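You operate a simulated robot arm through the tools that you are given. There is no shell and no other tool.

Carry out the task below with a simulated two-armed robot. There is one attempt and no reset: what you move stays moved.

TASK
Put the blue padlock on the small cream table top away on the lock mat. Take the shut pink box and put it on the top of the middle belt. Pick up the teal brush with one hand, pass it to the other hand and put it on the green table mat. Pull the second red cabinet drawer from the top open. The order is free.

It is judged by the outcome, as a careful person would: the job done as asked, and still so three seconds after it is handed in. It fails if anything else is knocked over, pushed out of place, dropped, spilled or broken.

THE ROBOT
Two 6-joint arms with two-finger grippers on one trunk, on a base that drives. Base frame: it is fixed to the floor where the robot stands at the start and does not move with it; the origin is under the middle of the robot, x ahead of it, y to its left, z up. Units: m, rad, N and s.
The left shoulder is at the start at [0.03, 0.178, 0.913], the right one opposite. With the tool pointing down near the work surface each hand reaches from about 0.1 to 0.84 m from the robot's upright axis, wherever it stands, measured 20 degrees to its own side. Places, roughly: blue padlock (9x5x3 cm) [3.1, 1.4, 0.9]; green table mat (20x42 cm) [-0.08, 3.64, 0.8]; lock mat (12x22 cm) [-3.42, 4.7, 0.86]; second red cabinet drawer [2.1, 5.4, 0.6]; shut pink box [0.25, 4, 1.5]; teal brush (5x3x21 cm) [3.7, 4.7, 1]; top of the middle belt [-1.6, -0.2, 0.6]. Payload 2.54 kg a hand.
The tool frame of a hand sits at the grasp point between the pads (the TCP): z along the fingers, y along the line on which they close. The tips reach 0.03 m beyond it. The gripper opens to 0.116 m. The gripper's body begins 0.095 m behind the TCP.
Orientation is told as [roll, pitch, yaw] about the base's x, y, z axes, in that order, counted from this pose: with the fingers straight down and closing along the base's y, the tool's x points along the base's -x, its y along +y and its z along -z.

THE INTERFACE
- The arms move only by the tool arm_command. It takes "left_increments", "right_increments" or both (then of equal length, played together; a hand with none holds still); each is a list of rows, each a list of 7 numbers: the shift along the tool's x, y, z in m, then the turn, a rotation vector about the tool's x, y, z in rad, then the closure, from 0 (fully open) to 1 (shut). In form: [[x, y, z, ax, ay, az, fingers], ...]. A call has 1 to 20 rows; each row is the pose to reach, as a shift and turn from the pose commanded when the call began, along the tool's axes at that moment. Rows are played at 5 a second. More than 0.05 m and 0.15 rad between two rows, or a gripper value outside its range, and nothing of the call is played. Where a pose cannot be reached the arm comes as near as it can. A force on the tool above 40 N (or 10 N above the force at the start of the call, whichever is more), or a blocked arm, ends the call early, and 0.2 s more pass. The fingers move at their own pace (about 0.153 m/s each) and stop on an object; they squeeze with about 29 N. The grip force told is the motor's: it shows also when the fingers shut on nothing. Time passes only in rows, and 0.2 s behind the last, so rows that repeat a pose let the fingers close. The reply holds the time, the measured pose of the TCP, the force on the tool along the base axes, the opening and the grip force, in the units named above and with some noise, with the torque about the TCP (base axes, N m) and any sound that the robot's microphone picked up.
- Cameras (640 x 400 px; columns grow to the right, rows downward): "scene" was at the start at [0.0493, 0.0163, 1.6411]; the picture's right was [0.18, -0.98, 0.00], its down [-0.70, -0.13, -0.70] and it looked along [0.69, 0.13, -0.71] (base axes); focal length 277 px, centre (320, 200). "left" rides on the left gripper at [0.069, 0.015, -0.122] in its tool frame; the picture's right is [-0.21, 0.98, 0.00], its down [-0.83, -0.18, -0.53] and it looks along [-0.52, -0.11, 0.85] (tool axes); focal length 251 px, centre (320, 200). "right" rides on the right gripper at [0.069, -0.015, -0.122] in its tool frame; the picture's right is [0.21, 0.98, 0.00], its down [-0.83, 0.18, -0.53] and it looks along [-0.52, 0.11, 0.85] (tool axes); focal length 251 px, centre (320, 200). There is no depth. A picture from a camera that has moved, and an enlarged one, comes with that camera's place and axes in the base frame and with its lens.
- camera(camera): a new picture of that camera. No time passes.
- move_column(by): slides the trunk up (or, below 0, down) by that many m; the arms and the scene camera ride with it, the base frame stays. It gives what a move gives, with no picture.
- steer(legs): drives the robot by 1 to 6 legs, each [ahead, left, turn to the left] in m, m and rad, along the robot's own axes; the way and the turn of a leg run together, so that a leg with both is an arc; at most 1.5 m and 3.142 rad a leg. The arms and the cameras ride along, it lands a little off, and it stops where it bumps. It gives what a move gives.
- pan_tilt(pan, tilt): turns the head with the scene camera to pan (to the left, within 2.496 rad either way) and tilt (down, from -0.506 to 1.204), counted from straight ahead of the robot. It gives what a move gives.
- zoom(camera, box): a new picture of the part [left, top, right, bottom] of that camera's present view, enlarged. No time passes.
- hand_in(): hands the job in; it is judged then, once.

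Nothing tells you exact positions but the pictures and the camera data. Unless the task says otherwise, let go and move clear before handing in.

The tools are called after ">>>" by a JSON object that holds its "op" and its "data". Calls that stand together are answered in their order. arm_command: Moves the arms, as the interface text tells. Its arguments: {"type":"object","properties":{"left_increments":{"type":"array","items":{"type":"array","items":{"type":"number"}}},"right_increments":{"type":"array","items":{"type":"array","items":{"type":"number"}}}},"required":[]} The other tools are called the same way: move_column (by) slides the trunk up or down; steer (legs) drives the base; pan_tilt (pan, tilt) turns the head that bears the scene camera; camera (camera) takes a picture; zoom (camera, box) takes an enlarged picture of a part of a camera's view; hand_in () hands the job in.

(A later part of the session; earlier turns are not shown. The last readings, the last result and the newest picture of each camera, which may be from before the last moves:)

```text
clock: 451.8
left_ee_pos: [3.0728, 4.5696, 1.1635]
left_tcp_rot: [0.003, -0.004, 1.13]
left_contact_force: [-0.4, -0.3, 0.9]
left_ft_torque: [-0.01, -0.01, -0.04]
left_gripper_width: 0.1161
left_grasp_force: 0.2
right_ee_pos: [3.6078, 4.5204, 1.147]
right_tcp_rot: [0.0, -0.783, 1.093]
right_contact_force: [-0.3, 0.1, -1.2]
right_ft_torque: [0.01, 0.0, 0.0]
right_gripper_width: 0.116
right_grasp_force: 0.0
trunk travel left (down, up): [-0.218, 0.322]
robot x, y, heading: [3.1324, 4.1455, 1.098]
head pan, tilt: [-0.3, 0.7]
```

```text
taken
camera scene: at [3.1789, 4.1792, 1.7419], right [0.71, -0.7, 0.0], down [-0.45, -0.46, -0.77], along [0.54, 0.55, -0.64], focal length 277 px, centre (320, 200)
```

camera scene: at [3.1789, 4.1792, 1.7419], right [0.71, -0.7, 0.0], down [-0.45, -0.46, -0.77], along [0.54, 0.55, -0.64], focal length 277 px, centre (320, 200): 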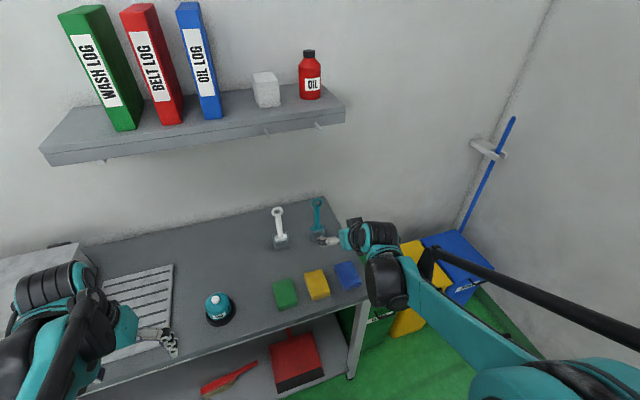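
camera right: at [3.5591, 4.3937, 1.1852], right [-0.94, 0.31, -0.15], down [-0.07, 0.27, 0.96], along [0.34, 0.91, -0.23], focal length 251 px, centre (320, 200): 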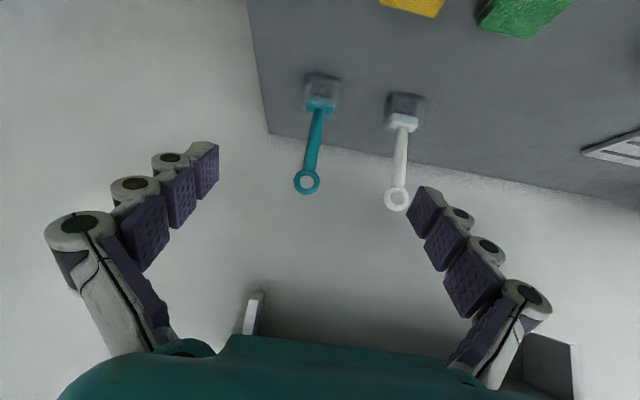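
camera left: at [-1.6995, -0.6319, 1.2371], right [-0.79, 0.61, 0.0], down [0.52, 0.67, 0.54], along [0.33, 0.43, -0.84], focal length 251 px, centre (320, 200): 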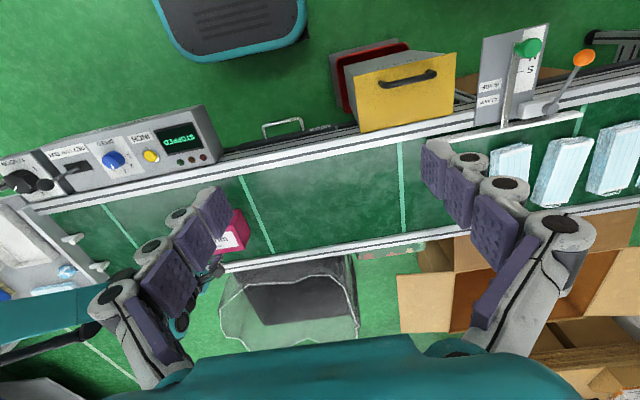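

The right camera confirms the brush at (3.72, 4.755), ring centre z≈1.065. I'll approach: first to a point 12 cm in front of the handle at z≈1.02.

>>> {"op": "arm_command", "data": {"right_increments": [[-0.002, 0.001, 0.04, 0, 0, 0, 0], [-0.004, 0.002, 0.08, 0, 0, 0, 0], [-0.006, 0.003, 0.12, 0, 0, 0, 0], [-0.008, 0.004, 0.16, 0, 0, 0, 0], [-0.0096, 0.004, 0.189, 0, 0, 0, 0], [-0.0096, 0.004, 0.189, 0, 0, 0, 0]]}}

>>> {"op": "camera", "data": {"camera": "right"}}

>>> {"op": "zoom", "data": {"camera": "scene", "box": [250, 180, 410, 280]}}

```text
clock: 453.2
left_ee_pos: [3.0723, 4.5698, 1.1651]
left_tcp_rot: [0.002, -0.004, 1.131]
left_contact_force: [0.0, -1.1, 0.0]
left_ft_torque: [0.01, -0.04, -0.01]
left_gripper_width: 0.116
left_grasp_force: 0.1
right_ee_pos: [3.6706, 4.6486, 1.0202]
right_tcp_rot: [0.001, -0.782, 1.097]
right_contact_force: [-0.3, -0.4, 0.8]
right_ft_torque: [-0.03, 0.01, 0.01]
right_gripper_width: 0.1159
right_grasp_force: 0.1
trunk travel left (down, up): [-0.218, 0.322]
robot x, y, heading: [3.137, 4.1448, 1.098]
head pan, tilt: [-0.3, 0.7]
```

```text
taken
camera right: at [3.622, 4.521, 1.0573], right [-0.94, 0.31, -0.15], down [-0.07, 0.27, 0.96], along [0.34, 0.91, -0.23], focal length 251 px, centre (320, 200)
```

right: 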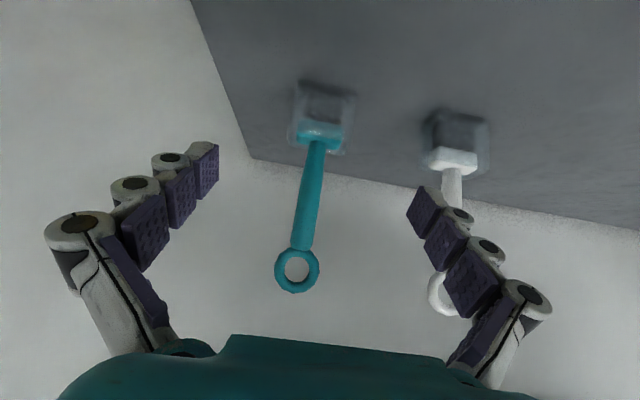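

```text
4.00 times, centred on (330, 230) of scene
camera zoom: at [3.1788, 4.1792, 1.742], right [0.71, -0.7, 0.0], down [-0.45, -0.46, -0.77], along [0.54, 0.55, -0.64], focal length 1107 px, centre (280, 80)
```

zoom: 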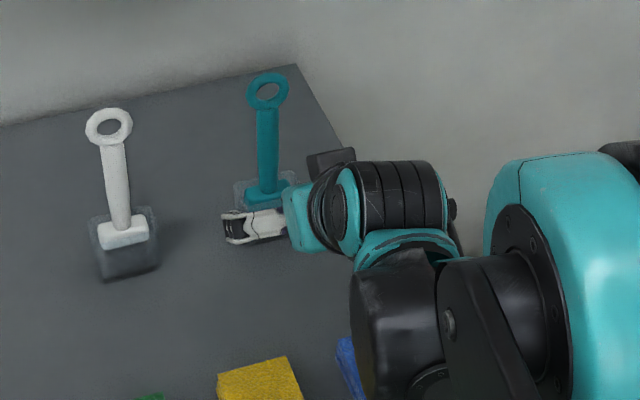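

Aligned with the handle laterally. I'll advance horizontally 11.7 cm so the fingers straddle the handle just below the ring.

>>> {"op": "arm_command", "data": {"right_increments": [[-0.02, 0.001, 0.0215, 0, 0, 0, 0], [-0.04, 0.002, 0.043, 0, 0, 0, 0], [-0.06, 0.003, 0.0647, 0, 0, 0, 0], [-0.0796, 0.0039, 0.0862, 0, 0, 0, 0], [-0.0796, 0.0039, 0.0862, 0, 0, 0, 0]]}}

>>> {"op": "camera", "data": {"camera": "right"}}

>>> {"op": "zoom", "data": {"camera": "scene", "box": [270, 180, 382, 250]}}

```text
clock: 454.4
left_ee_pos: [3.0723, 4.5698, 1.1642]
left_tcp_rot: [0.002, -0.004, 1.13]
left_contact_force: [0.3, -0.1, -0.6]
left_ft_torque: [0.0, -0.02, 0.0]
left_gripper_width: 0.116
left_grasp_force: 0.0
right_ee_pos: [3.7209, 4.7539, 1.0154]
right_tcp_rot: [-0.001, -0.784, 1.094]
right_contact_force: [-0.8, -0.3, 1.1]
right_ft_torque: [0.01, 0.02, -0.02]
right_gripper_width: 0.1161
right_grasp_force: 0.0
trunk travel left (down, up): [-0.218, 0.322]
robot x, y, heading: [3.1359, 4.1433, 1.094]
head pan, tilt: [-0.3, 0.7]
```

```text
taken
camera right: at [3.6721, 4.6271, 1.0533], right [-0.94, 0.31, -0.15], down [-0.07, 0.27, 0.96], along [0.34, 0.91, -0.23], focal length 251 px, centre (320, 200)
```

right: 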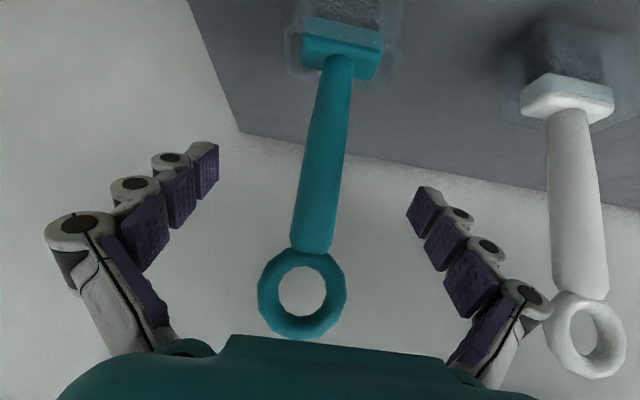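

```text
5.71 times, centred on (326, 215) of scene
camera zoom: at [3.179, 4.1791, 1.7419], right [0.71, -0.7, 0.0], down [-0.45, -0.46, -0.77], along [0.54, 0.55, -0.64], focal length 1581 px, centre (286, 114)
```

zoom: 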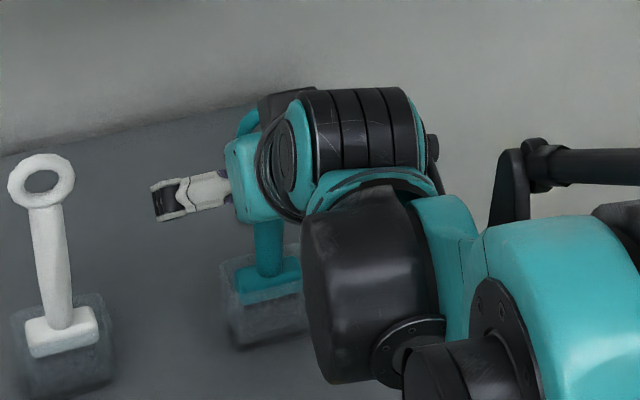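

The handle lies exactly between the fingers at the TCP. I'll close the right gripper.

>>> {"op": "arm_command", "data": {"right_increments": [[0, 0, 0, 0, 0, 0, 0.5], [0, 0, 0, 0, 0, 0, 0.8], [0, 0, 0, 0, 0, 0, 1], [0, 0, 0, 0, 0, 0, 1], [0, 0, 0, 0, 0, 0, 1]]}}

>>> {"op": "camera", "data": {"camera": "right"}}

```text
clock: 455.6
left_ee_pos: [3.0732, 4.569, 1.165]
left_tcp_rot: [0.004, -0.004, 1.131]
left_contact_force: [0.3, 0.2, -1.1]
left_ft_torque: [0.0, 0.0, -0.05]
left_gripper_width: 0.116
left_grasp_force: 0.0
right_ee_pos: [3.7216, 4.7537, 1.0165]
right_tcp_rot: [0.0, -0.783, 1.094]
right_contact_force: [-0.1, -0.4, 0.9]
right_ft_torque: [-0.01, -0.03, 0.0]
right_gripper_width: 0.0193
right_grasp_force: 28.6
trunk travel left (down, up): [-0.218, 0.322]
robot x, y, heading: [3.134, 4.1463, 1.097]
head pan, tilt: [-0.3, 0.7]
```

```text
taken
camera right: at [3.6723, 4.6272, 1.053], right [-0.94, 0.31, -0.15], down [-0.07, 0.27, 0.96], along [0.34, 0.91, -0.23], focal length 251 px, centre (320, 200)
```

right: 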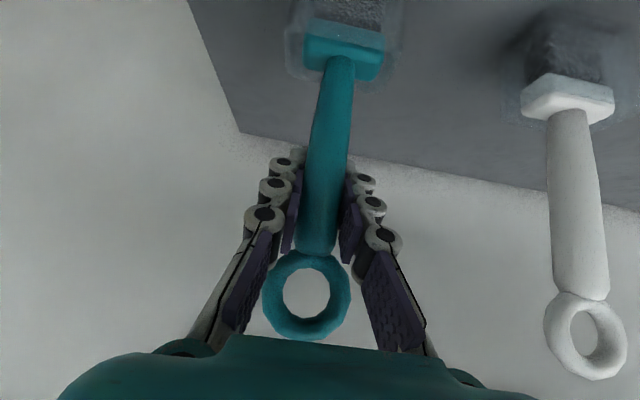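

Gripped the handle (1.9 cm). I'll lift straight up 10 cm with the trunk to pull the brush out of its cup.

>>> {"op": "move_column", "data": {"by": 0.1}}

>>> {"op": "camera", "data": {"camera": "right"}}

>>> {"op": "camera", "data": {"camera": "scene"}}

```text
clock: 457.0
left_ee_pos: [3.0734, 4.5704, 1.2631]
left_tcp_rot: [0.004, -0.003, 1.13]
left_contact_force: [0.4, 0.4, -0.4]
left_ft_torque: [-0.02, 0.0, -0.01]
left_gripper_width: 0.1159
left_grasp_force: 0.0
right_ee_pos: [3.7212, 4.7546, 1.1143]
right_tcp_rot: [0.0, -0.783, 1.095]
right_contact_force: [-0.4, -0.9, -0.6]
right_ft_torque: [0.01, 0.0, -0.01]
right_gripper_width: 0.0195
right_grasp_force: 29.4
trunk travel left (down, up): [-0.318, 0.222]
robot x, y, heading: [3.1397, 4.1459, 1.101]
head pan, tilt: [-0.3, 0.7]
```

```text
taken
camera right: at [3.6724, 4.6274, 1.1526], right [-0.94, 0.31, -0.15], down [-0.07, 0.27, 0.96], along [0.34, 0.91, -0.23], focal length 251 px, centre (320, 200)
```

right: 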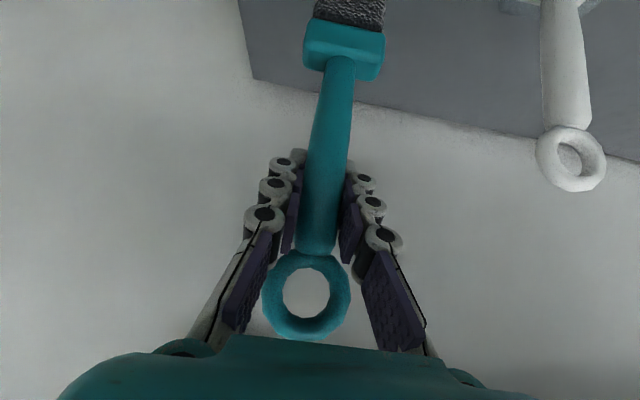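

```text
taken
camera scene: at [3.1796, 4.1801, 1.8417], right [0.71, -0.7, 0.0], down [-0.45, -0.46, -0.76], along [0.54, 0.55, -0.64], focal length 277 px, centre (320, 200)
```

scene: 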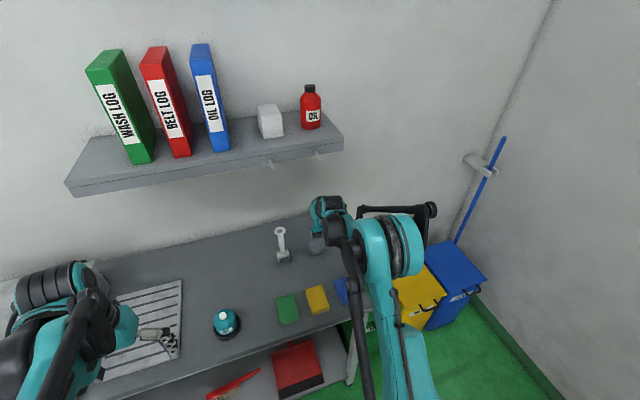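

The brush is out of the cup. I'll retract it back and up, away from the shelf and the white brush.

>>> {"op": "arm_command", "data": {"right_increments": [[0.01, 0, -0.025, 0, 0, 0, 1], [0.028, 0, -0.06, 0, 0, 0, 1], [0.046, 0, -0.095, 0, 0, 0, 1], [0.064, 0, -0.13, 0, 0, 0, 1], [0.08, 0, -0.155, 0, 0, 0, 1], [0.091, 0, -0.175, 0, 0, 0, 1], [0.091, 0, -0.175, 0, 0, 0, 1]]}}

>>> {"op": "camera", "data": {"camera": "scene"}}

```text
clock: 458.6
left_ee_pos: [3.0731, 4.5709, 1.2636]
left_tcp_rot: [0.004, -0.002, 1.13]
left_contact_force: [-0.7, 0.8, 0.1]
left_ft_torque: [0.01, 0.0, 0.02]
left_gripper_width: 0.116
left_grasp_force: 0.1
right_ee_pos: [3.6352, 4.5857, 1.1741]
right_tcp_rot: [0.0, -0.782, 1.094]
right_contact_force: [0.5, -0.1, -0.6]
right_ft_torque: [0.02, 0.01, 0.0]
right_gripper_width: 0.0193
right_grasp_force: 29.1
trunk travel left (down, up): [-0.318, 0.222]
robot x, y, heading: [3.1337, 4.1446, 1.096]
head pan, tilt: [-0.3, 0.7]
```

```text
taken
camera scene: at [3.1801, 4.1808, 1.8418], right [0.71, -0.7, 0.0], down [-0.45, -0.46, -0.76], along [0.53, 0.55, -0.64], focal length 277 px, centre (320, 200)
```

scene: 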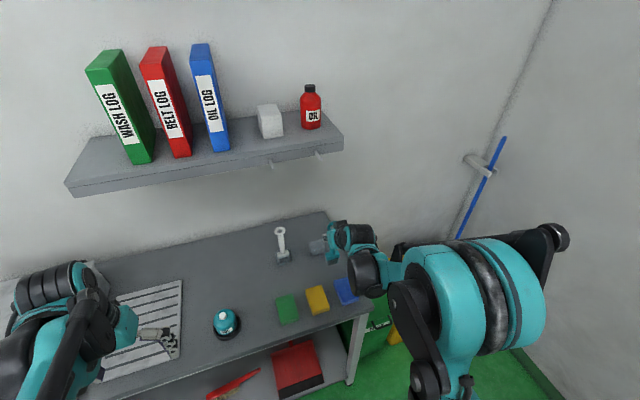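

The brush is clear. Now I'll bring the right hand to the centre in front of me and pitch it down, so the brush slants with its head toward me for the left hand.

>>> {"op": "arm_command", "data": {"right_increments": [[-0.005, 0.035, -0.005, 0, 0.112, 0, 1], [-0.01, 0.07, -0.01, 0, 0.224, 0, 1], [-0.015, 0.105, -0.015, 0, 0.336, 0, 1], [-0.02, 0.14, -0.02, 0, 0.448, 0, 1], [-0.025, 0.175, -0.025, 0, 0.56, 0, 1], [-0.03, 0.21, -0.03, 0, 0.672, 0, 1], [-0.035, 0.245, -0.035, 0, 0.782, 0, 1], [-0.035, 0.245, -0.035, 0, 0.782, 0, 1]]}}

>>> {"op": "pan_tilt", "data": {"pan": 0, "tilt": 0.85}}

>>> {"op": "camera", "data": {"camera": "scene"}}

>>> {"op": "camera", "data": {"camera": "left"}}

>>> {"op": "camera", "data": {"camera": "right"}}

```text
clock: 460.4
left_ee_pos: [3.0737, 4.5676, 1.2645]
left_tcp_rot: [0.005, -0.003, 1.129]
left_contact_force: [0.5, -0.2, 1.3]
left_ft_torque: [0.03, 0.01, 0.0]
left_gripper_width: 0.1161
left_grasp_force: 0.0
right_ee_pos: [3.4172, 4.6986, 1.2237]
right_tcp_rot: [-0.002, 0.0, 1.092]
right_contact_force: [0.2, -0.7, -0.5]
right_ft_torque: [0.06, 0.0, 0.02]
right_gripper_width: 0.0194
right_grasp_force: 29.3
trunk travel left (down, up): [-0.318, 0.222]
robot x, y, heading: [3.1344, 4.1406, 1.096]
head pan, tilt: [-0.3, 0.7]
```

```text
clock: 461.2
left_ee_pos: [3.0728, 4.5687, 1.2636]
left_tcp_rot: [0.002, -0.003, 1.129]
left_contact_force: [0.3, -0.2, 0.8]
left_ft_torque: [0.01, -0.01, 0.02]
left_gripper_width: 0.116
left_grasp_force: 0.1
right_ee_pos: [3.4166, 4.6996, 1.2236]
right_tcp_rot: [0.0, -0.002, 1.095]
right_contact_force: [-0.9, 0.3, 0.0]
right_ft_torque: [0.0, -0.03, 0.01]
right_gripper_width: 0.0194
right_grasp_force: 29.0
trunk travel left (down, up): [-0.318, 0.222]
robot x, y, heading: [3.1359, 4.1431, 1.102]
head pan, tilt: [0.0, 0.85]
```

```text
taken
camera scene: at [3.1557, 4.1891, 1.8296], right [0.89, -0.46, 0.0], down [-0.34, -0.67, -0.66], along [0.3, 0.59, -0.75], focal length 277 px, centre (320, 200)
```

scene: 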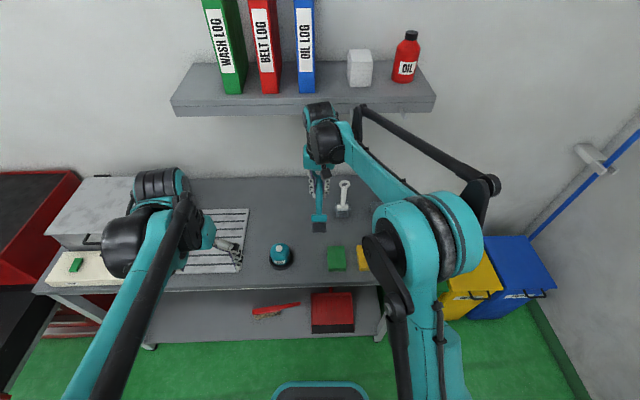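

```text
taken
camera left: at [3.0292, 4.5135, 1.3866], right [-0.79, 0.61, 0.0], down [0.52, 0.67, 0.54], along [0.33, 0.43, -0.84], focal length 251 px, centre (320, 200)
```

left: 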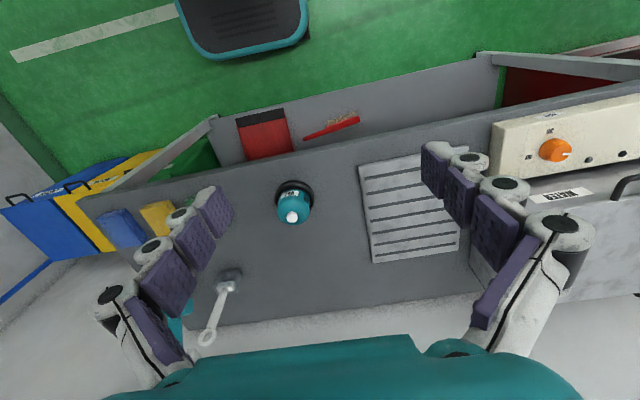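

```text
taken
camera right: at [3.3985, 4.6317, 1.3452], right [-0.97, 0.26, 0.0], down [0.22, 0.82, 0.54], along [0.14, 0.52, -0.84], focal length 251 px, centre (320, 200)
```

right: 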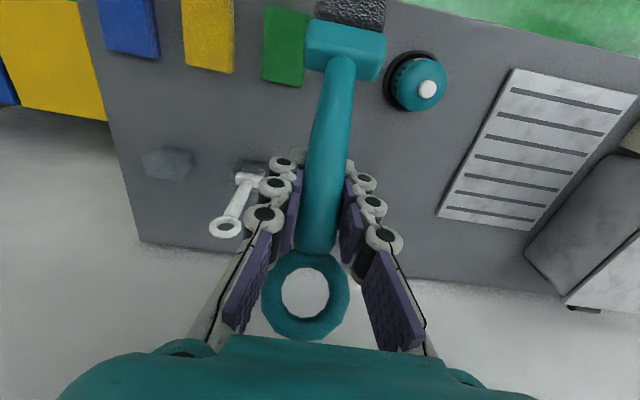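

The brush is well presented: centred, head slanting toward me. I'll bring the open left hand to a pre-grasp point behind it, pitched 45° so it meets the lower handle at right angles.

>>> {"op": "arm_command", "data": {"left_increments": [[-0.01, -0.035, -0.004, 0, -0.11, 0.005, 0], [-0.022, -0.07, -0.008, 0, -0.22, 0.01, 0], [-0.038, -0.105, -0.01, 0, -0.33, 0.015, 0], [-0.056, -0.14, -0.012, 0, -0.44, 0.02, 0], [-0.075, -0.177, -0.012, 0, -0.55, 0.025, 0], [-0.097, -0.214, -0.012, 0, -0.66, 0.03, 0], [-0.119, -0.25, -0.012, 0, -0.785, 0.035, 0], [-0.119, -0.25, -0.012, 0, -0.785, 0.035, 0]]}}

>>> {"op": "camera", "data": {"camera": "left"}}

>>> {"op": "camera", "data": {"camera": "scene"}}

```text
clock: 463.0
left_ee_pos: [3.3507, 4.5716, 1.2743]
left_tcp_rot: [0.02, -0.79, 1.083]
left_contact_force: [0.1, 0.3, 0.1]
left_ft_torque: [-0.02, 0.01, 0.03]
left_gripper_width: 0.1163
left_grasp_force: 0.2
right_ee_pos: [3.4166, 4.6992, 1.2243]
right_tcp_rot: [-0.002, -0.003, 1.095]
right_contact_force: [-0.8, 0.4, -0.4]
right_ft_torque: [0.03, -0.08, -0.04]
right_gripper_width: 0.0194
right_grasp_force: 28.7
trunk travel left (down, up): [-0.318, 0.222]
robot x, y, heading: [3.1347, 4.1451, 1.099]
head pan, tilt: [0.0, 0.85]
```

```text
taken
camera left: at [3.2752, 4.4583, 1.3118], right [-0.8, 0.58, 0.17], down [0.27, 0.09, 0.96], along [0.54, 0.81, -0.23], focal length 251 px, centre (320, 200)
```

left: 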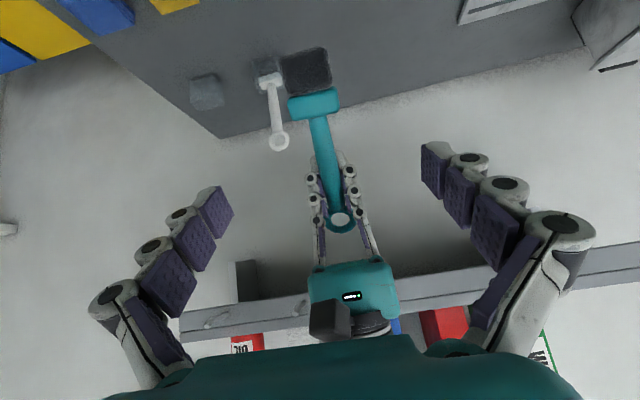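

```text
taken
camera scene: at [3.1542, 4.1884, 1.8297], right [0.89, -0.46, 0.0], down [-0.34, -0.67, -0.66], along [0.3, 0.59, -0.75], focal length 277 px, centre (320, 200)
```

scene: 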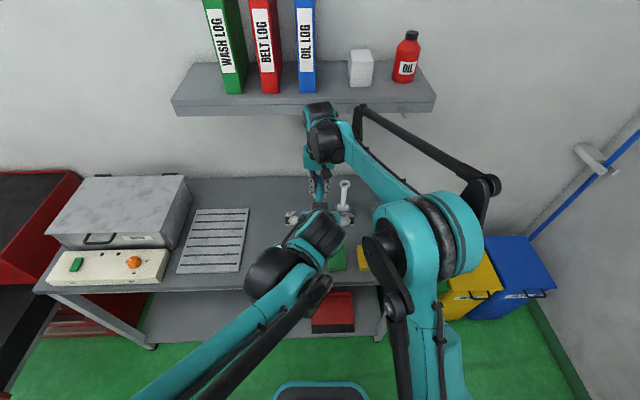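

The left hand is behind the brush; its camera shows the handle centred, with the block edge slightly closer than planned. I'll shift 1.4 cm toward the ring and advance most of the way, then check.

>>> {"op": "arm_command", "data": {"left_increments": [[-0.006, 0, 0.02, 0, 0, 0, 0], [-0.012, 0, 0.045, 0, 0, 0, 0], [-0.014, 0, 0.07, 0, 0, 0, 0], [-0.014, 0, 0.09, 0, 0, 0, 0], [-0.014, 0, 0.09, 0, 0, 0, 0]]}}

>>> {"op": "camera", "data": {"camera": "left"}}

>>> {"op": "camera", "data": {"camera": "right"}}

>>> {"op": "zoom", "data": {"camera": "scene", "box": [260, 150, 388, 230]}}

```text
clock: 464.2
left_ee_pos: [3.3835, 4.6366, 1.2233]
left_tcp_rot: [0.022, -0.789, 1.08]
left_contact_force: [0.7, -0.7, 1.3]
left_ft_torque: [-0.01, -0.05, 0.04]
left_gripper_width: 0.1159
left_grasp_force: 0.1
right_ee_pos: [3.4166, 4.6985, 1.2233]
right_tcp_rot: [-0.001, -0.002, 1.094]
right_contact_force: [-0.7, -1.6, -0.6]
right_ft_torque: [0.05, -0.01, 0.0]
right_gripper_width: 0.0194
right_grasp_force: 29.1
trunk travel left (down, up): [-0.318, 0.222]
robot x, y, heading: [3.1333, 4.1438, 1.096]
head pan, tilt: [0.0, 0.85]
```

```text
taken
camera left: at [3.3079, 4.5229, 1.2611], right [-0.8, 0.58, 0.17], down [0.27, 0.09, 0.96], along [0.54, 0.81, -0.23], focal length 251 px, centre (320, 200)
```

left: 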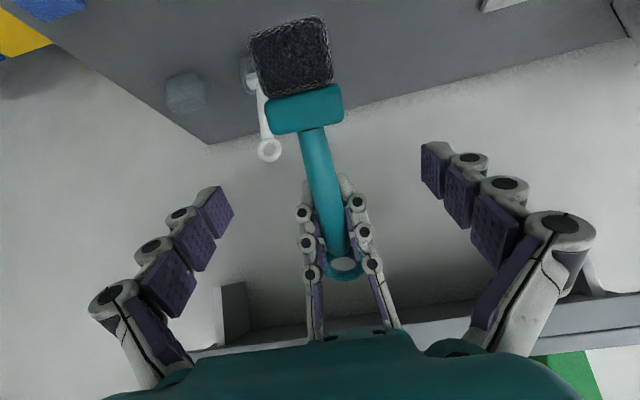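

```text
taken
camera right: at [3.3982, 4.6309, 1.3456], right [-0.97, 0.26, 0.0], down [0.22, 0.82, 0.54], along [0.14, 0.52, -0.84], focal length 251 px, centre (320, 200)
```

right: 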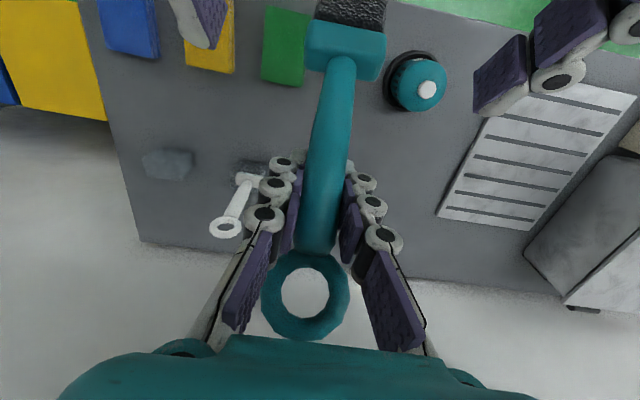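

```text
5.00 times, centred on (324, 190) of scene
camera zoom: at [3.1552, 4.188, 1.8297], right [0.89, -0.46, 0.0], down [-0.34, -0.67, -0.66], along [0.3, 0.59, -0.75], focal length 1383 px, centre (300, 250)
```

zoom: 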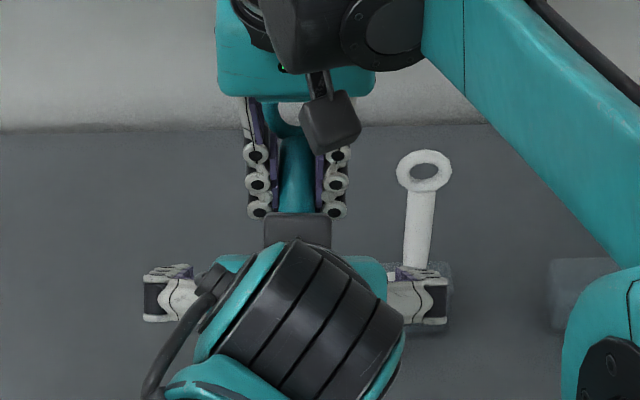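

Well aligned: handle centred, 1.8 cm to the block and ~1 cm to the right fingertips. I'll advance the last 5 cm and check before closing.

>>> {"op": "arm_command", "data": {"left_increments": [[0, 0, 0.02, 0, 0, 0, 0], [0, 0, 0.04, 0, 0, 0, 0], [0, 0, 0.05, 0, 0, 0, 0], [0, 0, 0.05, 0, 0, 0, 0]]}}

>>> {"op": "camera", "data": {"camera": "left"}}

>>> {"op": "camera", "data": {"camera": "right"}}

```text
clock: 465.2
left_ee_pos: [3.3983, 4.6677, 1.1877]
left_tcp_rot: [0.022, -0.79, 1.083]
left_contact_force: [0.3, -0.5, -0.4]
left_ft_torque: [-0.03, 0.02, 0.0]
left_gripper_width: 0.1158
left_grasp_force: 0.0
right_ee_pos: [3.4169, 4.6991, 1.2233]
right_tcp_rot: [0.002, -0.002, 1.094]
right_contact_force: [0.2, 0.6, 0.0]
right_ft_torque: [0.01, -0.03, 0.01]
right_gripper_width: 0.0195
right_grasp_force: 28.7
trunk travel left (down, up): [-0.318, 0.222]
robot x, y, heading: [3.135, 4.1441, 1.096]
head pan, tilt: [0.0, 0.85]
```

```text
taken
camera left: at [3.323, 4.5548, 1.2254], right [-0.8, 0.58, 0.17], down [0.27, 0.09, 0.96], along [0.54, 0.81, -0.23], focal length 251 px, centre (320, 200)
```

left: 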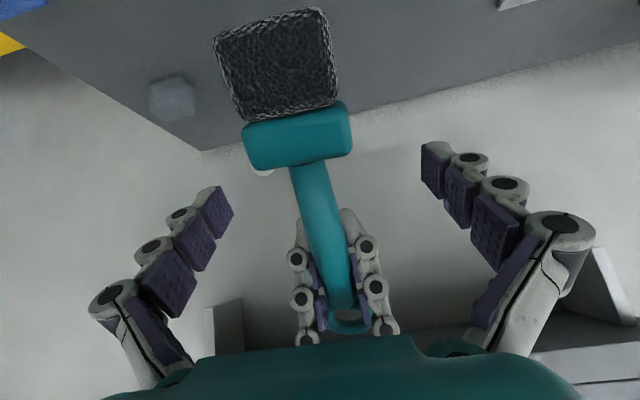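

```text
taken
camera right: at [3.3986, 4.6313, 1.3454], right [-0.97, 0.26, 0.0], down [0.22, 0.82, 0.54], along [0.14, 0.52, -0.84], focal length 251 px, centre (320, 200)
```

right: 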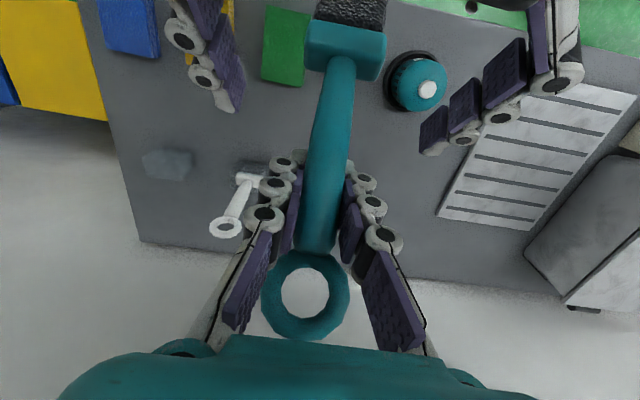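

Fingers are positioned on the lower handle. I'll close the left gripper.

>>> {"op": "arm_command", "data": {"left_increments": [[0.001, 0, 0, 0, 0, 0, 0.4], [0.001, 0, 0, 0, 0, 0, 0.65], [0.001, 0, 0, 0, 0, 0, 0.85], [0.001, 0, 0, 0, 0, 0, 1], [0.001, 0, 0, 0, 0, 0, 1], [0.001, 0, 0, 0, 0, 0, 1]]}}

>>> {"op": "camera", "data": {"camera": "left"}}

>>> {"op": "camera", "data": {"camera": "right"}}

```text
clock: 466.6
left_ee_pos: [3.3988, 4.6666, 1.1871]
left_tcp_rot: [0.02, -0.788, 1.078]
left_contact_force: [9.8, -5.0, -2.9]
left_ft_torque: [0.05, 0.17, -0.13]
left_gripper_width: 0.0177
left_grasp_force: 28.7
right_ee_pos: [3.4173, 4.6997, 1.2239]
right_tcp_rot: [0.001, -0.002, 1.094]
right_contact_force: [-9.5, 5.4, 2.5]
right_ft_torque: [0.03, 0.24, -0.28]
right_gripper_width: 0.0197
right_grasp_force: 28.7
trunk travel left (down, up): [-0.318, 0.222]
robot x, y, heading: [3.1324, 4.1432, 1.101]
head pan, tilt: [0.0, 0.85]
```

```text
taken
camera left: at [3.323, 4.5533, 1.2247], right [-0.8, 0.58, 0.17], down [0.27, 0.09, 0.96], along [0.54, 0.81, -0.23], focal length 251 px, centre (320, 200)
```

left: 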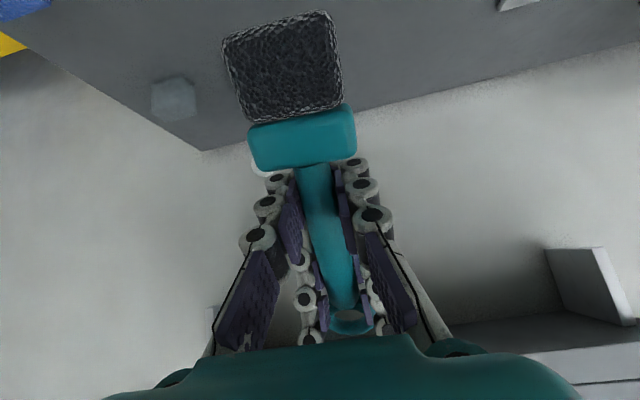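

```text
taken
camera right: at [3.3982, 4.6316, 1.3453], right [-0.97, 0.26, 0.0], down [0.22, 0.82, 0.54], along [0.14, 0.52, -0.84], focal length 251 px, centre (320, 200)
```

right: 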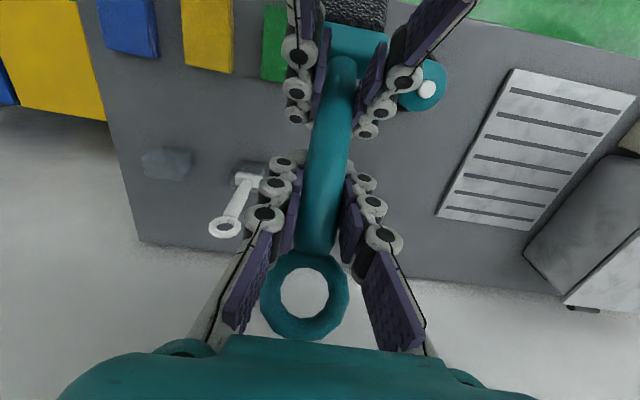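

Both hands hold the brush. I'll open the right gripper and lift it straight up and away.

>>> {"op": "arm_command", "data": {"right_increments": [[0, 0, 0, 0, 0, 0, 0.8], [0, 0, 0, 0, 0, 0, 0.5], [0, 0, 0, 0, 0, 0, 0.2], [0, 0, 0, 0, 0, 0, 0], [0, 0, 0, 0, 0, 0, 0]]}}

>>> {"op": "camera", "data": {"camera": "right"}}

>>> {"op": "camera", "data": {"camera": "left"}}

```text
clock: 467.8
left_ee_pos: [3.3985, 4.6673, 1.1868]
left_tcp_rot: [0.023, -0.788, 1.081]
left_contact_force: [0.7, -0.7, 0.3]
left_ft_torque: [0.0, 0.0, 0.02]
left_gripper_width: 0.0178
left_grasp_force: 28.7
right_ee_pos: [3.4185, 4.6997, 1.2238]
right_tcp_rot: [0.0, -0.001, 1.095]
right_contact_force: [-0.4, 0.1, 0.2]
right_ft_torque: [-0.04, -0.05, -0.01]
right_gripper_width: 0.116
right_grasp_force: 0.1
trunk travel left (down, up): [-0.318, 0.222]
robot x, y, heading: [3.1322, 4.1435, 1.094]
head pan, tilt: [0.0, 0.85]
```

```text
taken
camera right: at [3.3987, 4.6315, 1.3453], right [-0.97, 0.26, 0.0], down [0.22, 0.82, 0.54], along [0.14, 0.52, -0.84], focal length 251 px, centre (320, 200)
```

right: 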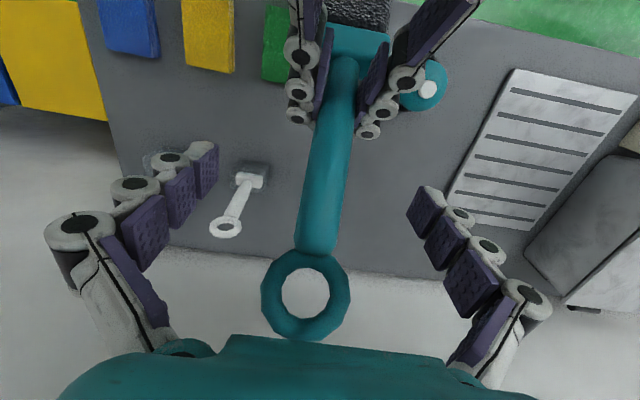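

```text
taken
camera left: at [3.3227, 4.5535, 1.2247], right [-0.8, 0.58, 0.17], down [0.27, 0.09, 0.96], along [0.54, 0.81, -0.23], focal length 251 px, centre (320, 200)
```

left: 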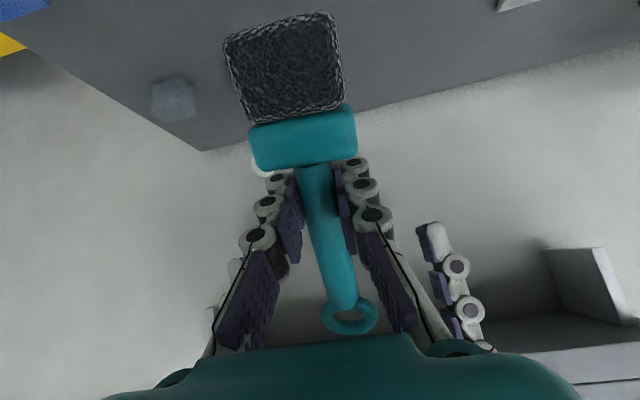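

The brush is now held by the left hand alone. I'll raise the right hand clear and bring it back to its side.

>>> {"op": "arm_command", "data": {"right_increments": [[0, 0, -0.04, 0, 0, 0, 0], [0, 0, -0.08, 0, 0, 0, 0], [0, 0, -0.12, 0, 0, 0, 0], [0.02, -0.03, -0.13, 0, 0, 0, 0], [0.05, -0.065, -0.13, 0, 0, 0, 0], [0.08, -0.1, -0.13, 0, 0, 0, 0], [0.11, -0.135, -0.13, 0, 0, 0, 0], [0.14, -0.17, -0.13, 0, 0, 0, 0], [0.17, -0.205, -0.13, 0, 0, 0, 0], [0.2, -0.24, -0.13, 0, 0, 0, 0], [0.23, -0.26, -0.1, 0, 0, 0, 0], [0.25, -0.26, -0.06, 0, 0, 0, 0], [0.25, -0.26, -0.06, 0, 0, 0, 0]]}}

>>> {"op": "camera", "data": {"camera": "scene"}}

```text
clock: 470.6
left_ee_pos: [3.3979, 4.6674, 1.1859]
left_tcp_rot: [0.022, -0.787, 1.082]
left_contact_force: [1.0, -1.1, 0.1]
left_ft_torque: [-0.02, 0.0, 0.0]
left_gripper_width: 0.0178
left_grasp_force: 28.9
right_ee_pos: [3.5367, 4.3593, 1.282]
right_tcp_rot: [0.001, -0.002, 1.093]
right_contact_force: [-0.5, 0.5, 0.3]
right_ft_torque: [-0.02, -0.03, 0.0]
right_gripper_width: 0.1156
right_grasp_force: 0.1
trunk travel left (down, up): [-0.318, 0.222]
robot x, y, heading: [3.1333, 4.1442, 1.095]
head pan, tilt: [0.0, 0.85]
```

```text
taken
camera scene: at [3.1559, 4.189, 1.8296], right [0.89, -0.46, 0.0], down [-0.34, -0.67, -0.66], along [0.3, 0.59, -0.75], focal length 277 px, centre (320, 200)
```

scene: 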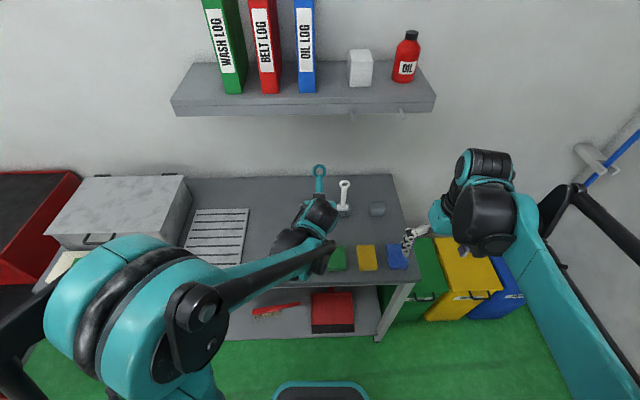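

Now I'll bring the left hand back and pitch it down so the brush lies horizontally in the grip.

>>> {"op": "arm_command", "data": {"left_increments": [[0.01, 0.01, -0.03, 0, 0.05, 0, 1], [0.018, 0.035, -0.055, 0, 0.15, 0, 1], [0.026, 0.065, -0.08, 0, 0.25, 0, 1], [0.034, 0.1, -0.1, 0, 0.35, 0, 1], [0.042, 0.135, -0.12, 0, 0.46, 0, 1], [0.05, 0.17, -0.14, 0, 0.57, 0, 1], [0.058, 0.205, -0.155, 0, 0.68, 0, 1], [0.065, 0.236, -0.17, 0, 0.787, 0, 1], [0.065, 0.236, -0.17, 0, 0.787, 0, 1]]}}

>>> {"op": "camera", "data": {"camera": "left"}}

>>> {"op": "camera", "data": {"camera": "scene"}}

```text
clock: 472.6
left_ee_pos: [3.1167, 4.6255, 1.2653]
left_tcp_rot: [0.015, -0.001, 1.098]
left_contact_force: [0.5, -0.5, -0.6]
left_ft_torque: [0.0, 0.0, -0.01]
left_gripper_width: 0.0177
left_grasp_force: 28.8
right_ee_pos: [3.537, 4.3603, 1.2827]
right_tcp_rot: [0.001, -0.003, 1.096]
right_contact_force: [0.1, -0.1, 0.0]
right_ft_torque: [-0.01, 0.0, -0.02]
right_gripper_width: 0.1161
right_grasp_force: 0.1
trunk travel left (down, up): [-0.318, 0.222]
robot x, y, heading: [3.1321, 4.1454, 1.096]
head pan, tilt: [0.0, 0.85]
```

```text
taken
camera left: at [3.0724, 4.5699, 1.3879], right [-0.77, 0.64, 0.02], down [0.55, 0.65, 0.53], along [0.33, 0.42, -0.85], focal length 251 px, centre (320, 200)
```

left: 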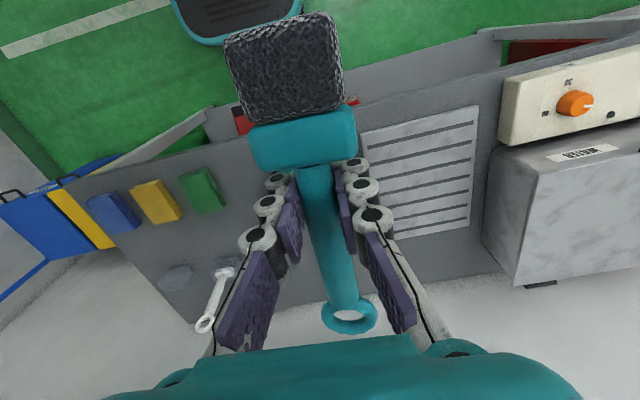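

```text
taken
camera scene: at [3.1562, 4.188, 1.8296], right [0.89, -0.46, 0.0], down [-0.34, -0.67, -0.66], along [0.3, 0.59, -0.75], focal length 277 px, centre (320, 200)
```

scene: 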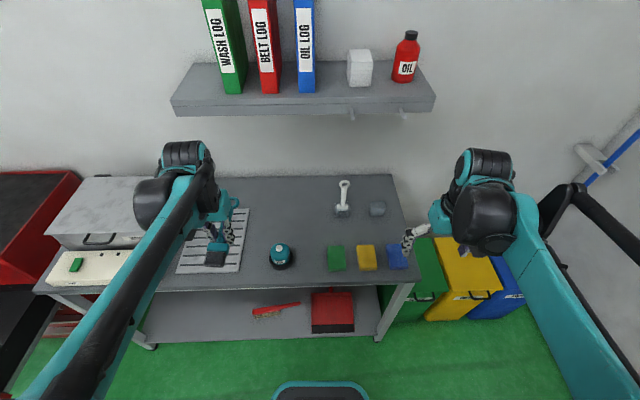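

The left hand holds the brush flat. I'll back off and strafe left along the aisle to the gap, keeping clear of the open drawer.

>>> {"op": "steer", "data": {"legs": [[-0.2, 0, 0.02], [0, 0.8, 0], [0, 0.82, 0]]}}

>>> {"op": "steer", "data": {"legs": [[0, 0, -1.56]]}}

>>> {"op": "pan_tilt", "data": {"pan": -1.3, "tilt": 0.6}}

>>> {"op": "camera", "data": {"camera": "scene"}}

```text
clock: 482.0
left_ee_pos: [1.5757, 5.1593, 1.2642]
left_tcp_rot: [0.015, -0.001, 1.099]
left_contact_force: [0.0, -0.1, -0.3]
left_ft_torque: [-0.01, -0.01, -0.01]
left_gripper_width: 0.0176
left_grasp_force: 29.0
right_ee_pos: [1.9958, 4.8941, 1.2821]
right_tcp_rot: [0.0, -0.001, 1.094]
right_contact_force: [-0.4, -0.1, -0.1]
right_ft_torque: [0.03, 0.03, -0.01]
right_gripper_width: 0.1158
right_grasp_force: 0.1
trunk travel left (down, up): [-0.318, 0.222]
robot x, y, heading: [1.5957, 4.6775, 1.096]
head pan, tilt: [0.0, 0.85]
```

```text
clock: 486.2
left_ee_pos: [2.0756, 4.7002, 1.2651]
left_tcp_rot: [0.019, -0.002, -0.464]
left_contact_force: [0.3, 0.0, -0.7]
left_ft_torque: [0.0, 0.01, 0.01]
left_gripper_width: 0.0176
left_grasp_force: 28.9
right_ee_pos: [1.8149, 4.278, 1.2832]
right_tcp_rot: [0.001, -0.002, -0.466]
right_contact_force: [0.6, 0.3, 0.0]
right_ft_torque: [0.02, 0.01, 0.02]
right_gripper_width: 0.116
right_grasp_force: 0.0
trunk travel left (down, up): [-0.318, 0.222]
robot x, y, heading: [1.5941, 4.6778, -0.465]
head pan, tilt: [0.0, 0.85]
```

```text
clock: 487.7
left_ee_pos: [2.0758, 4.6998, 1.2655]
left_tcp_rot: [0.016, -0.001, -0.463]
left_contact_force: [-0.4, 0.3, -0.9]
left_ft_torque: [-0.01, -0.03, 0.02]
left_gripper_width: 0.0179
left_grasp_force: 28.9
right_ee_pos: [1.8141, 4.2782, 1.283]
right_tcp_rot: [0.001, -0.002, -0.465]
right_contact_force: [-0.1, -1.1, 0.0]
right_ft_torque: [-0.01, -0.01, -0.01]
right_gripper_width: 0.116
right_grasp_force: 0.0
trunk travel left (down, up): [-0.318, 0.222]
robot x, y, heading: [1.5939, 4.6751, -0.463]
head pan, tilt: [-1.3, 0.6]
```

```text
taken
camera scene: at [1.5507, 4.6061, 1.8505], right [-0.98, 0.19, 0.0], down [0.11, 0.55, -0.82], along [-0.16, -0.81, -0.57], focal length 277 px, centre (320, 200)
```

scene: 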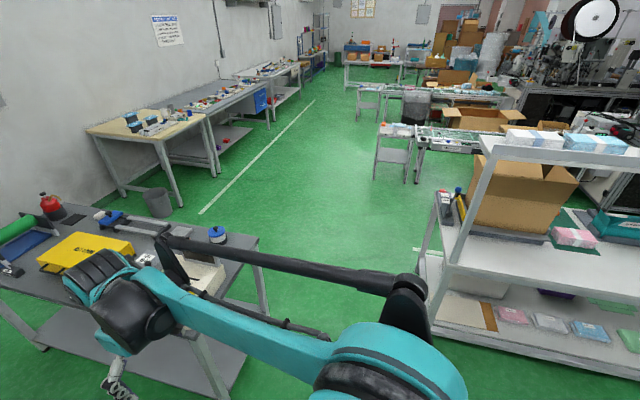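

>>> {"op": "steer", "data": {"legs": [[0, -0.9, 0], [0, -0.9, 0], [0, -0.75, 0]]}}

>>> {"op": "steer", "data": {"legs": [[0, 0, 1.57]]}}

>>> {"op": "pan_tilt", "data": {"pan": 1.0, "tilt": 0.6}}

>>> {"op": "camera", "data": {"camera": "scene"}}

```text
clock: 500.4
left_ee_pos: [0.9401, 2.4358, 1.2649]
left_tcp_rot: [0.015, -0.002, -0.457]
left_contact_force: [0.0, -0.3, 0.3]
left_ft_torque: [0.02, -0.02, -0.02]
left_gripper_width: 0.0178
left_grasp_force: 29.3
right_ee_pos: [0.6822, 2.0119, 1.2818]
right_tcp_rot: [0.0, -0.003, -0.458]
right_contact_force: [-0.3, -0.1, 0.0]
right_ft_torque: [0.01, -0.01, 0.01]
right_gripper_width: 0.1163
right_grasp_force: 0.1
trunk travel left (down, up): [-0.318, 0.222]
robot x, y, heading: [0.461, 2.4104, -0.451]
head pan, tilt: [-1.3, 0.6]
```

```text
clock: 504.6
left_ee_pos: [0.4351, 2.8915, 1.2636]
left_tcp_rot: [0.016, -0.002, 1.107]
left_contact_force: [0.8, 1.4, -0.5]
left_ft_torque: [-0.03, 0.01, -0.01]
left_gripper_width: 0.0178
left_grasp_force: 28.8
right_ee_pos: [0.8587, 2.6299, 1.2817]
right_tcp_rot: [-0.001, -0.002, 1.106]
right_contact_force: [0.0, 0.1, 0.1]
right_ft_torque: [0.03, 0.01, 0.02]
right_gripper_width: 0.116
right_grasp_force: 0.1
trunk travel left (down, up): [-0.318, 0.222]
robot x, y, heading: [0.4598, 2.4078, 1.108]
head pan, tilt: [-1.3, 0.6]
```

```text
clock: 506.7
left_ee_pos: [0.4359, 2.8906, 1.2638]
left_tcp_rot: [0.017, -0.002, 1.105]
left_contact_force: [-0.2, 0.2, -1.0]
left_ft_torque: [-0.02, 0.0, 0.02]
left_gripper_width: 0.0178
left_grasp_force: 29.3
right_ee_pos: [0.8583, 2.6286, 1.2832]
right_tcp_rot: [0.002, -0.004, 1.105]
right_contact_force: [-0.5, -0.2, -0.2]
right_ft_torque: [0.02, -0.03, -0.02]
right_gripper_width: 0.1159
right_grasp_force: 0.1
trunk travel left (down, up): [-0.318, 0.222]
robot x, y, heading: [0.4585, 2.4089, 1.109]
head pan, tilt: [1.0, 0.6]
```

```text
taken
camera scene: at [0.3998, 2.4603, 1.8505], right [0.86, 0.51, 0.0], down [0.29, -0.49, -0.83], along [-0.42, 0.71, -0.56], focal length 277 px, centre (320, 200)
```

scene: 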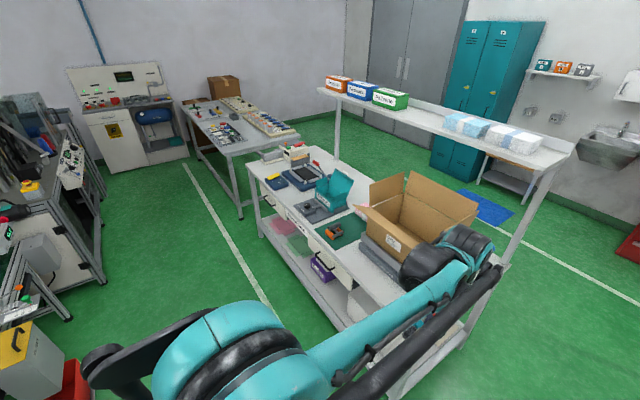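

I'm in front of the packing table again. I'll strafe left to stand in front of the green mat and look closely.

>>> {"op": "steer", "data": {"legs": [[0, 0.87, 0.01]]}}

>>> {"op": "pan_tilt", "data": {"pan": 0.1, "tilt": 0.8}}

>>> {"op": "camera", "data": {"camera": "scene"}}

>>> {"op": "camera", "data": {"camera": "left"}}

```text
clock: 511.3
left_ee_pos: [-0.3421, 3.2765, 1.2648]
left_tcp_rot: [0.016, 0.0, 1.113]
left_contact_force: [-0.3, 0.2, -0.5]
left_ft_torque: [-0.04, 0.02, 0.0]
left_gripper_width: 0.0174
left_grasp_force: 29.2
right_ee_pos: [0.0821, 3.0169, 1.2825]
right_tcp_rot: [0.001, -0.003, 1.111]
right_contact_force: [0.1, -0.4, -1.1]
right_ft_torque: [0.02, -0.04, 0.0]
right_gripper_width: 0.1161
right_grasp_force: 0.0
trunk travel left (down, up): [-0.318, 0.222]
robot x, y, heading: [-0.3167, 2.7908, 1.113]
head pan, tilt: [1.0, 0.6]
```

```text
clock: 512.5
left_ee_pos: [-0.3423, 3.2776, 1.2652]
left_tcp_rot: [0.017, 0.0, 1.113]
left_contact_force: [-0.3, -0.5, 0.2]
left_ft_torque: [-0.02, -0.02, -0.01]
left_gripper_width: 0.0178
left_grasp_force: 29.5
right_ee_pos: [0.082, 3.0165, 1.2817]
right_tcp_rot: [0.0, -0.001, 1.11]
right_contact_force: [0.2, 0.4, -0.8]
right_ft_torque: [0.02, 0.0, 0.02]
right_gripper_width: 0.1157
right_grasp_force: 0.0
trunk travel left (down, up): [-0.318, 0.222]
robot x, y, heading: [-0.316, 2.7935, 1.107]
head pan, tilt: [0.099, 0.799]
```

```text
taken
camera scene: at [-0.3019, 2.8455, 1.8337], right [0.94, -0.35, 0.0], down [-0.25, -0.67, -0.7], along [0.24, 0.65, -0.72], focal length 277 px, centre (320, 200)
```

scene: 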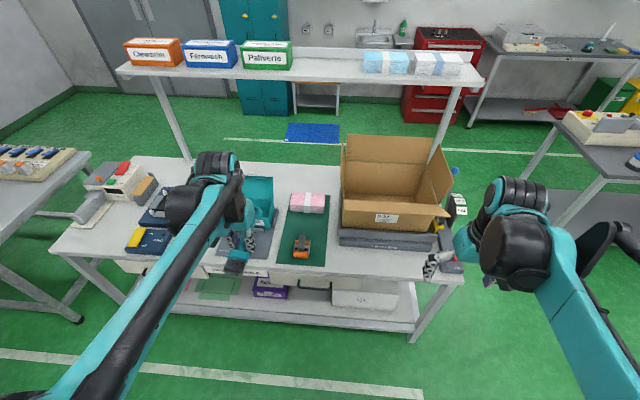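

```text
taken
camera left: at [-0.3849, 3.2203, 1.3875], right [-0.78, 0.62, 0.02], down [0.54, 0.66, 0.53], along [0.32, 0.42, -0.85], focal length 251 px, centre (320, 200)
```

left: 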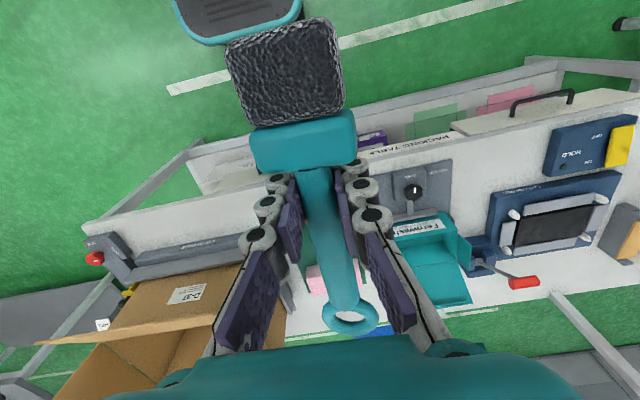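

I can see the mat with the orange roller at its front and the pink mask stack at the back. I'll zoom in on it.

>>> {"op": "zoom", "data": {"camera": "scene", "box": [240, 180, 368, 280]}}

```text
4.00 times, centred on (304, 230) of scene
camera zoom: at [-0.3019, 2.8455, 1.8337], right [0.94, -0.35, 0.0], down [-0.25, -0.67, -0.7], along [0.24, 0.65, -0.72], focal length 1107 px, centre (384, 80)
```

zoom: 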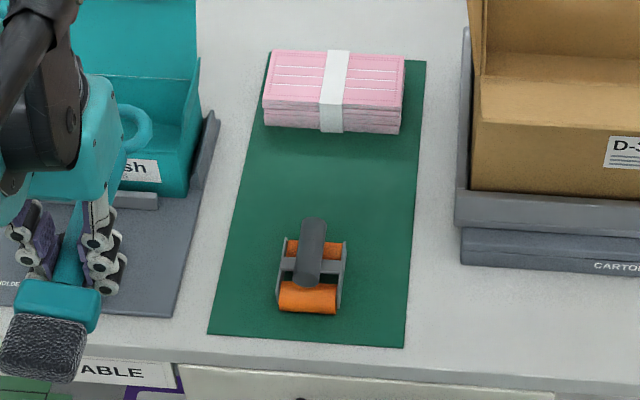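

The free strip between the roller and the mask stack is ~15 cm deep and the full mat width. I'll lay the brush across it. First, drive 24 cm closer to the table.

>>> {"op": "steer", "data": {"legs": [[0.24, 0, 0]]}}

>>> {"op": "camera", "data": {"camera": "scene"}}

>>> {"op": "zoom", "data": {"camera": "scene", "box": [230, 170, 390, 290]}}

```text
clock: 514.2
left_ee_pos: [-0.2401, 3.4875, 1.2651]
left_tcp_rot: [0.016, -0.002, 1.117]
left_contact_force: [-0.5, 0.8, -0.2]
left_ft_torque: [-0.03, 0.04, -0.01]
left_gripper_width: 0.0179
left_grasp_force: 29.4
right_ee_pos: [0.1837, 3.2308, 1.2828]
right_tcp_rot: [0.0, -0.003, 1.115]
right_contact_force: [-0.8, -0.3, -0.1]
right_ft_torque: [-0.01, 0.01, -0.01]
right_gripper_width: 0.1157
right_grasp_force: 0.2
trunk travel left (down, up): [-0.318, 0.222]
robot x, y, heading: [-0.2123, 3.0075, 1.117]
head pan, tilt: [0.099, 0.799]
```

```text
taken
camera scene: at [-0.1978, 3.058, 1.8336], right [0.94, -0.35, 0.0], down [-0.25, -0.67, -0.7], along [0.24, 0.65, -0.72], focal length 277 px, centre (320, 200)
```

scene: 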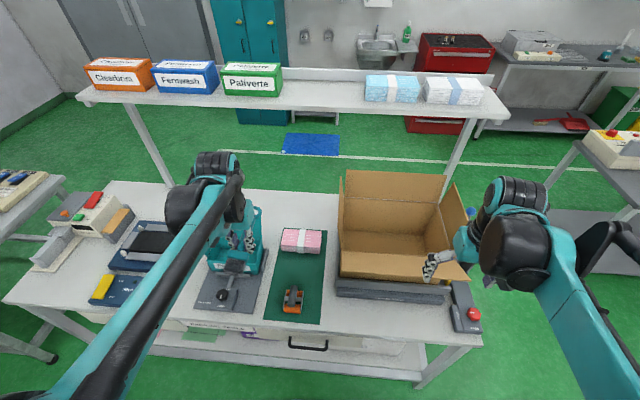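

```text
3.33 times, centred on (310, 230) of scene
camera zoom: at [-0.1978, 3.058, 1.8336], right [0.94, -0.35, 0.0], down [-0.25, -0.67, -0.7], along [0.24, 0.65, -0.72], focal length 922 px, centre (353, 100)
```

zoom: 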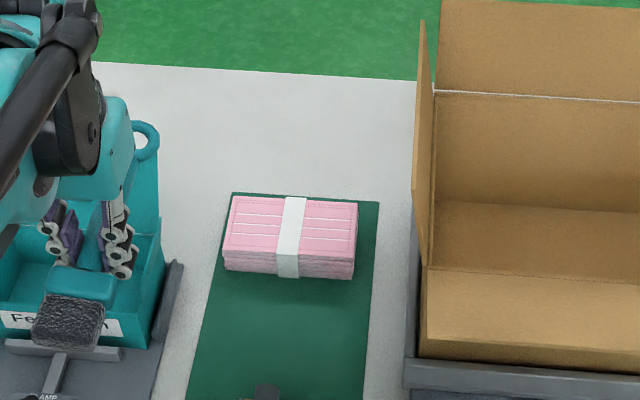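

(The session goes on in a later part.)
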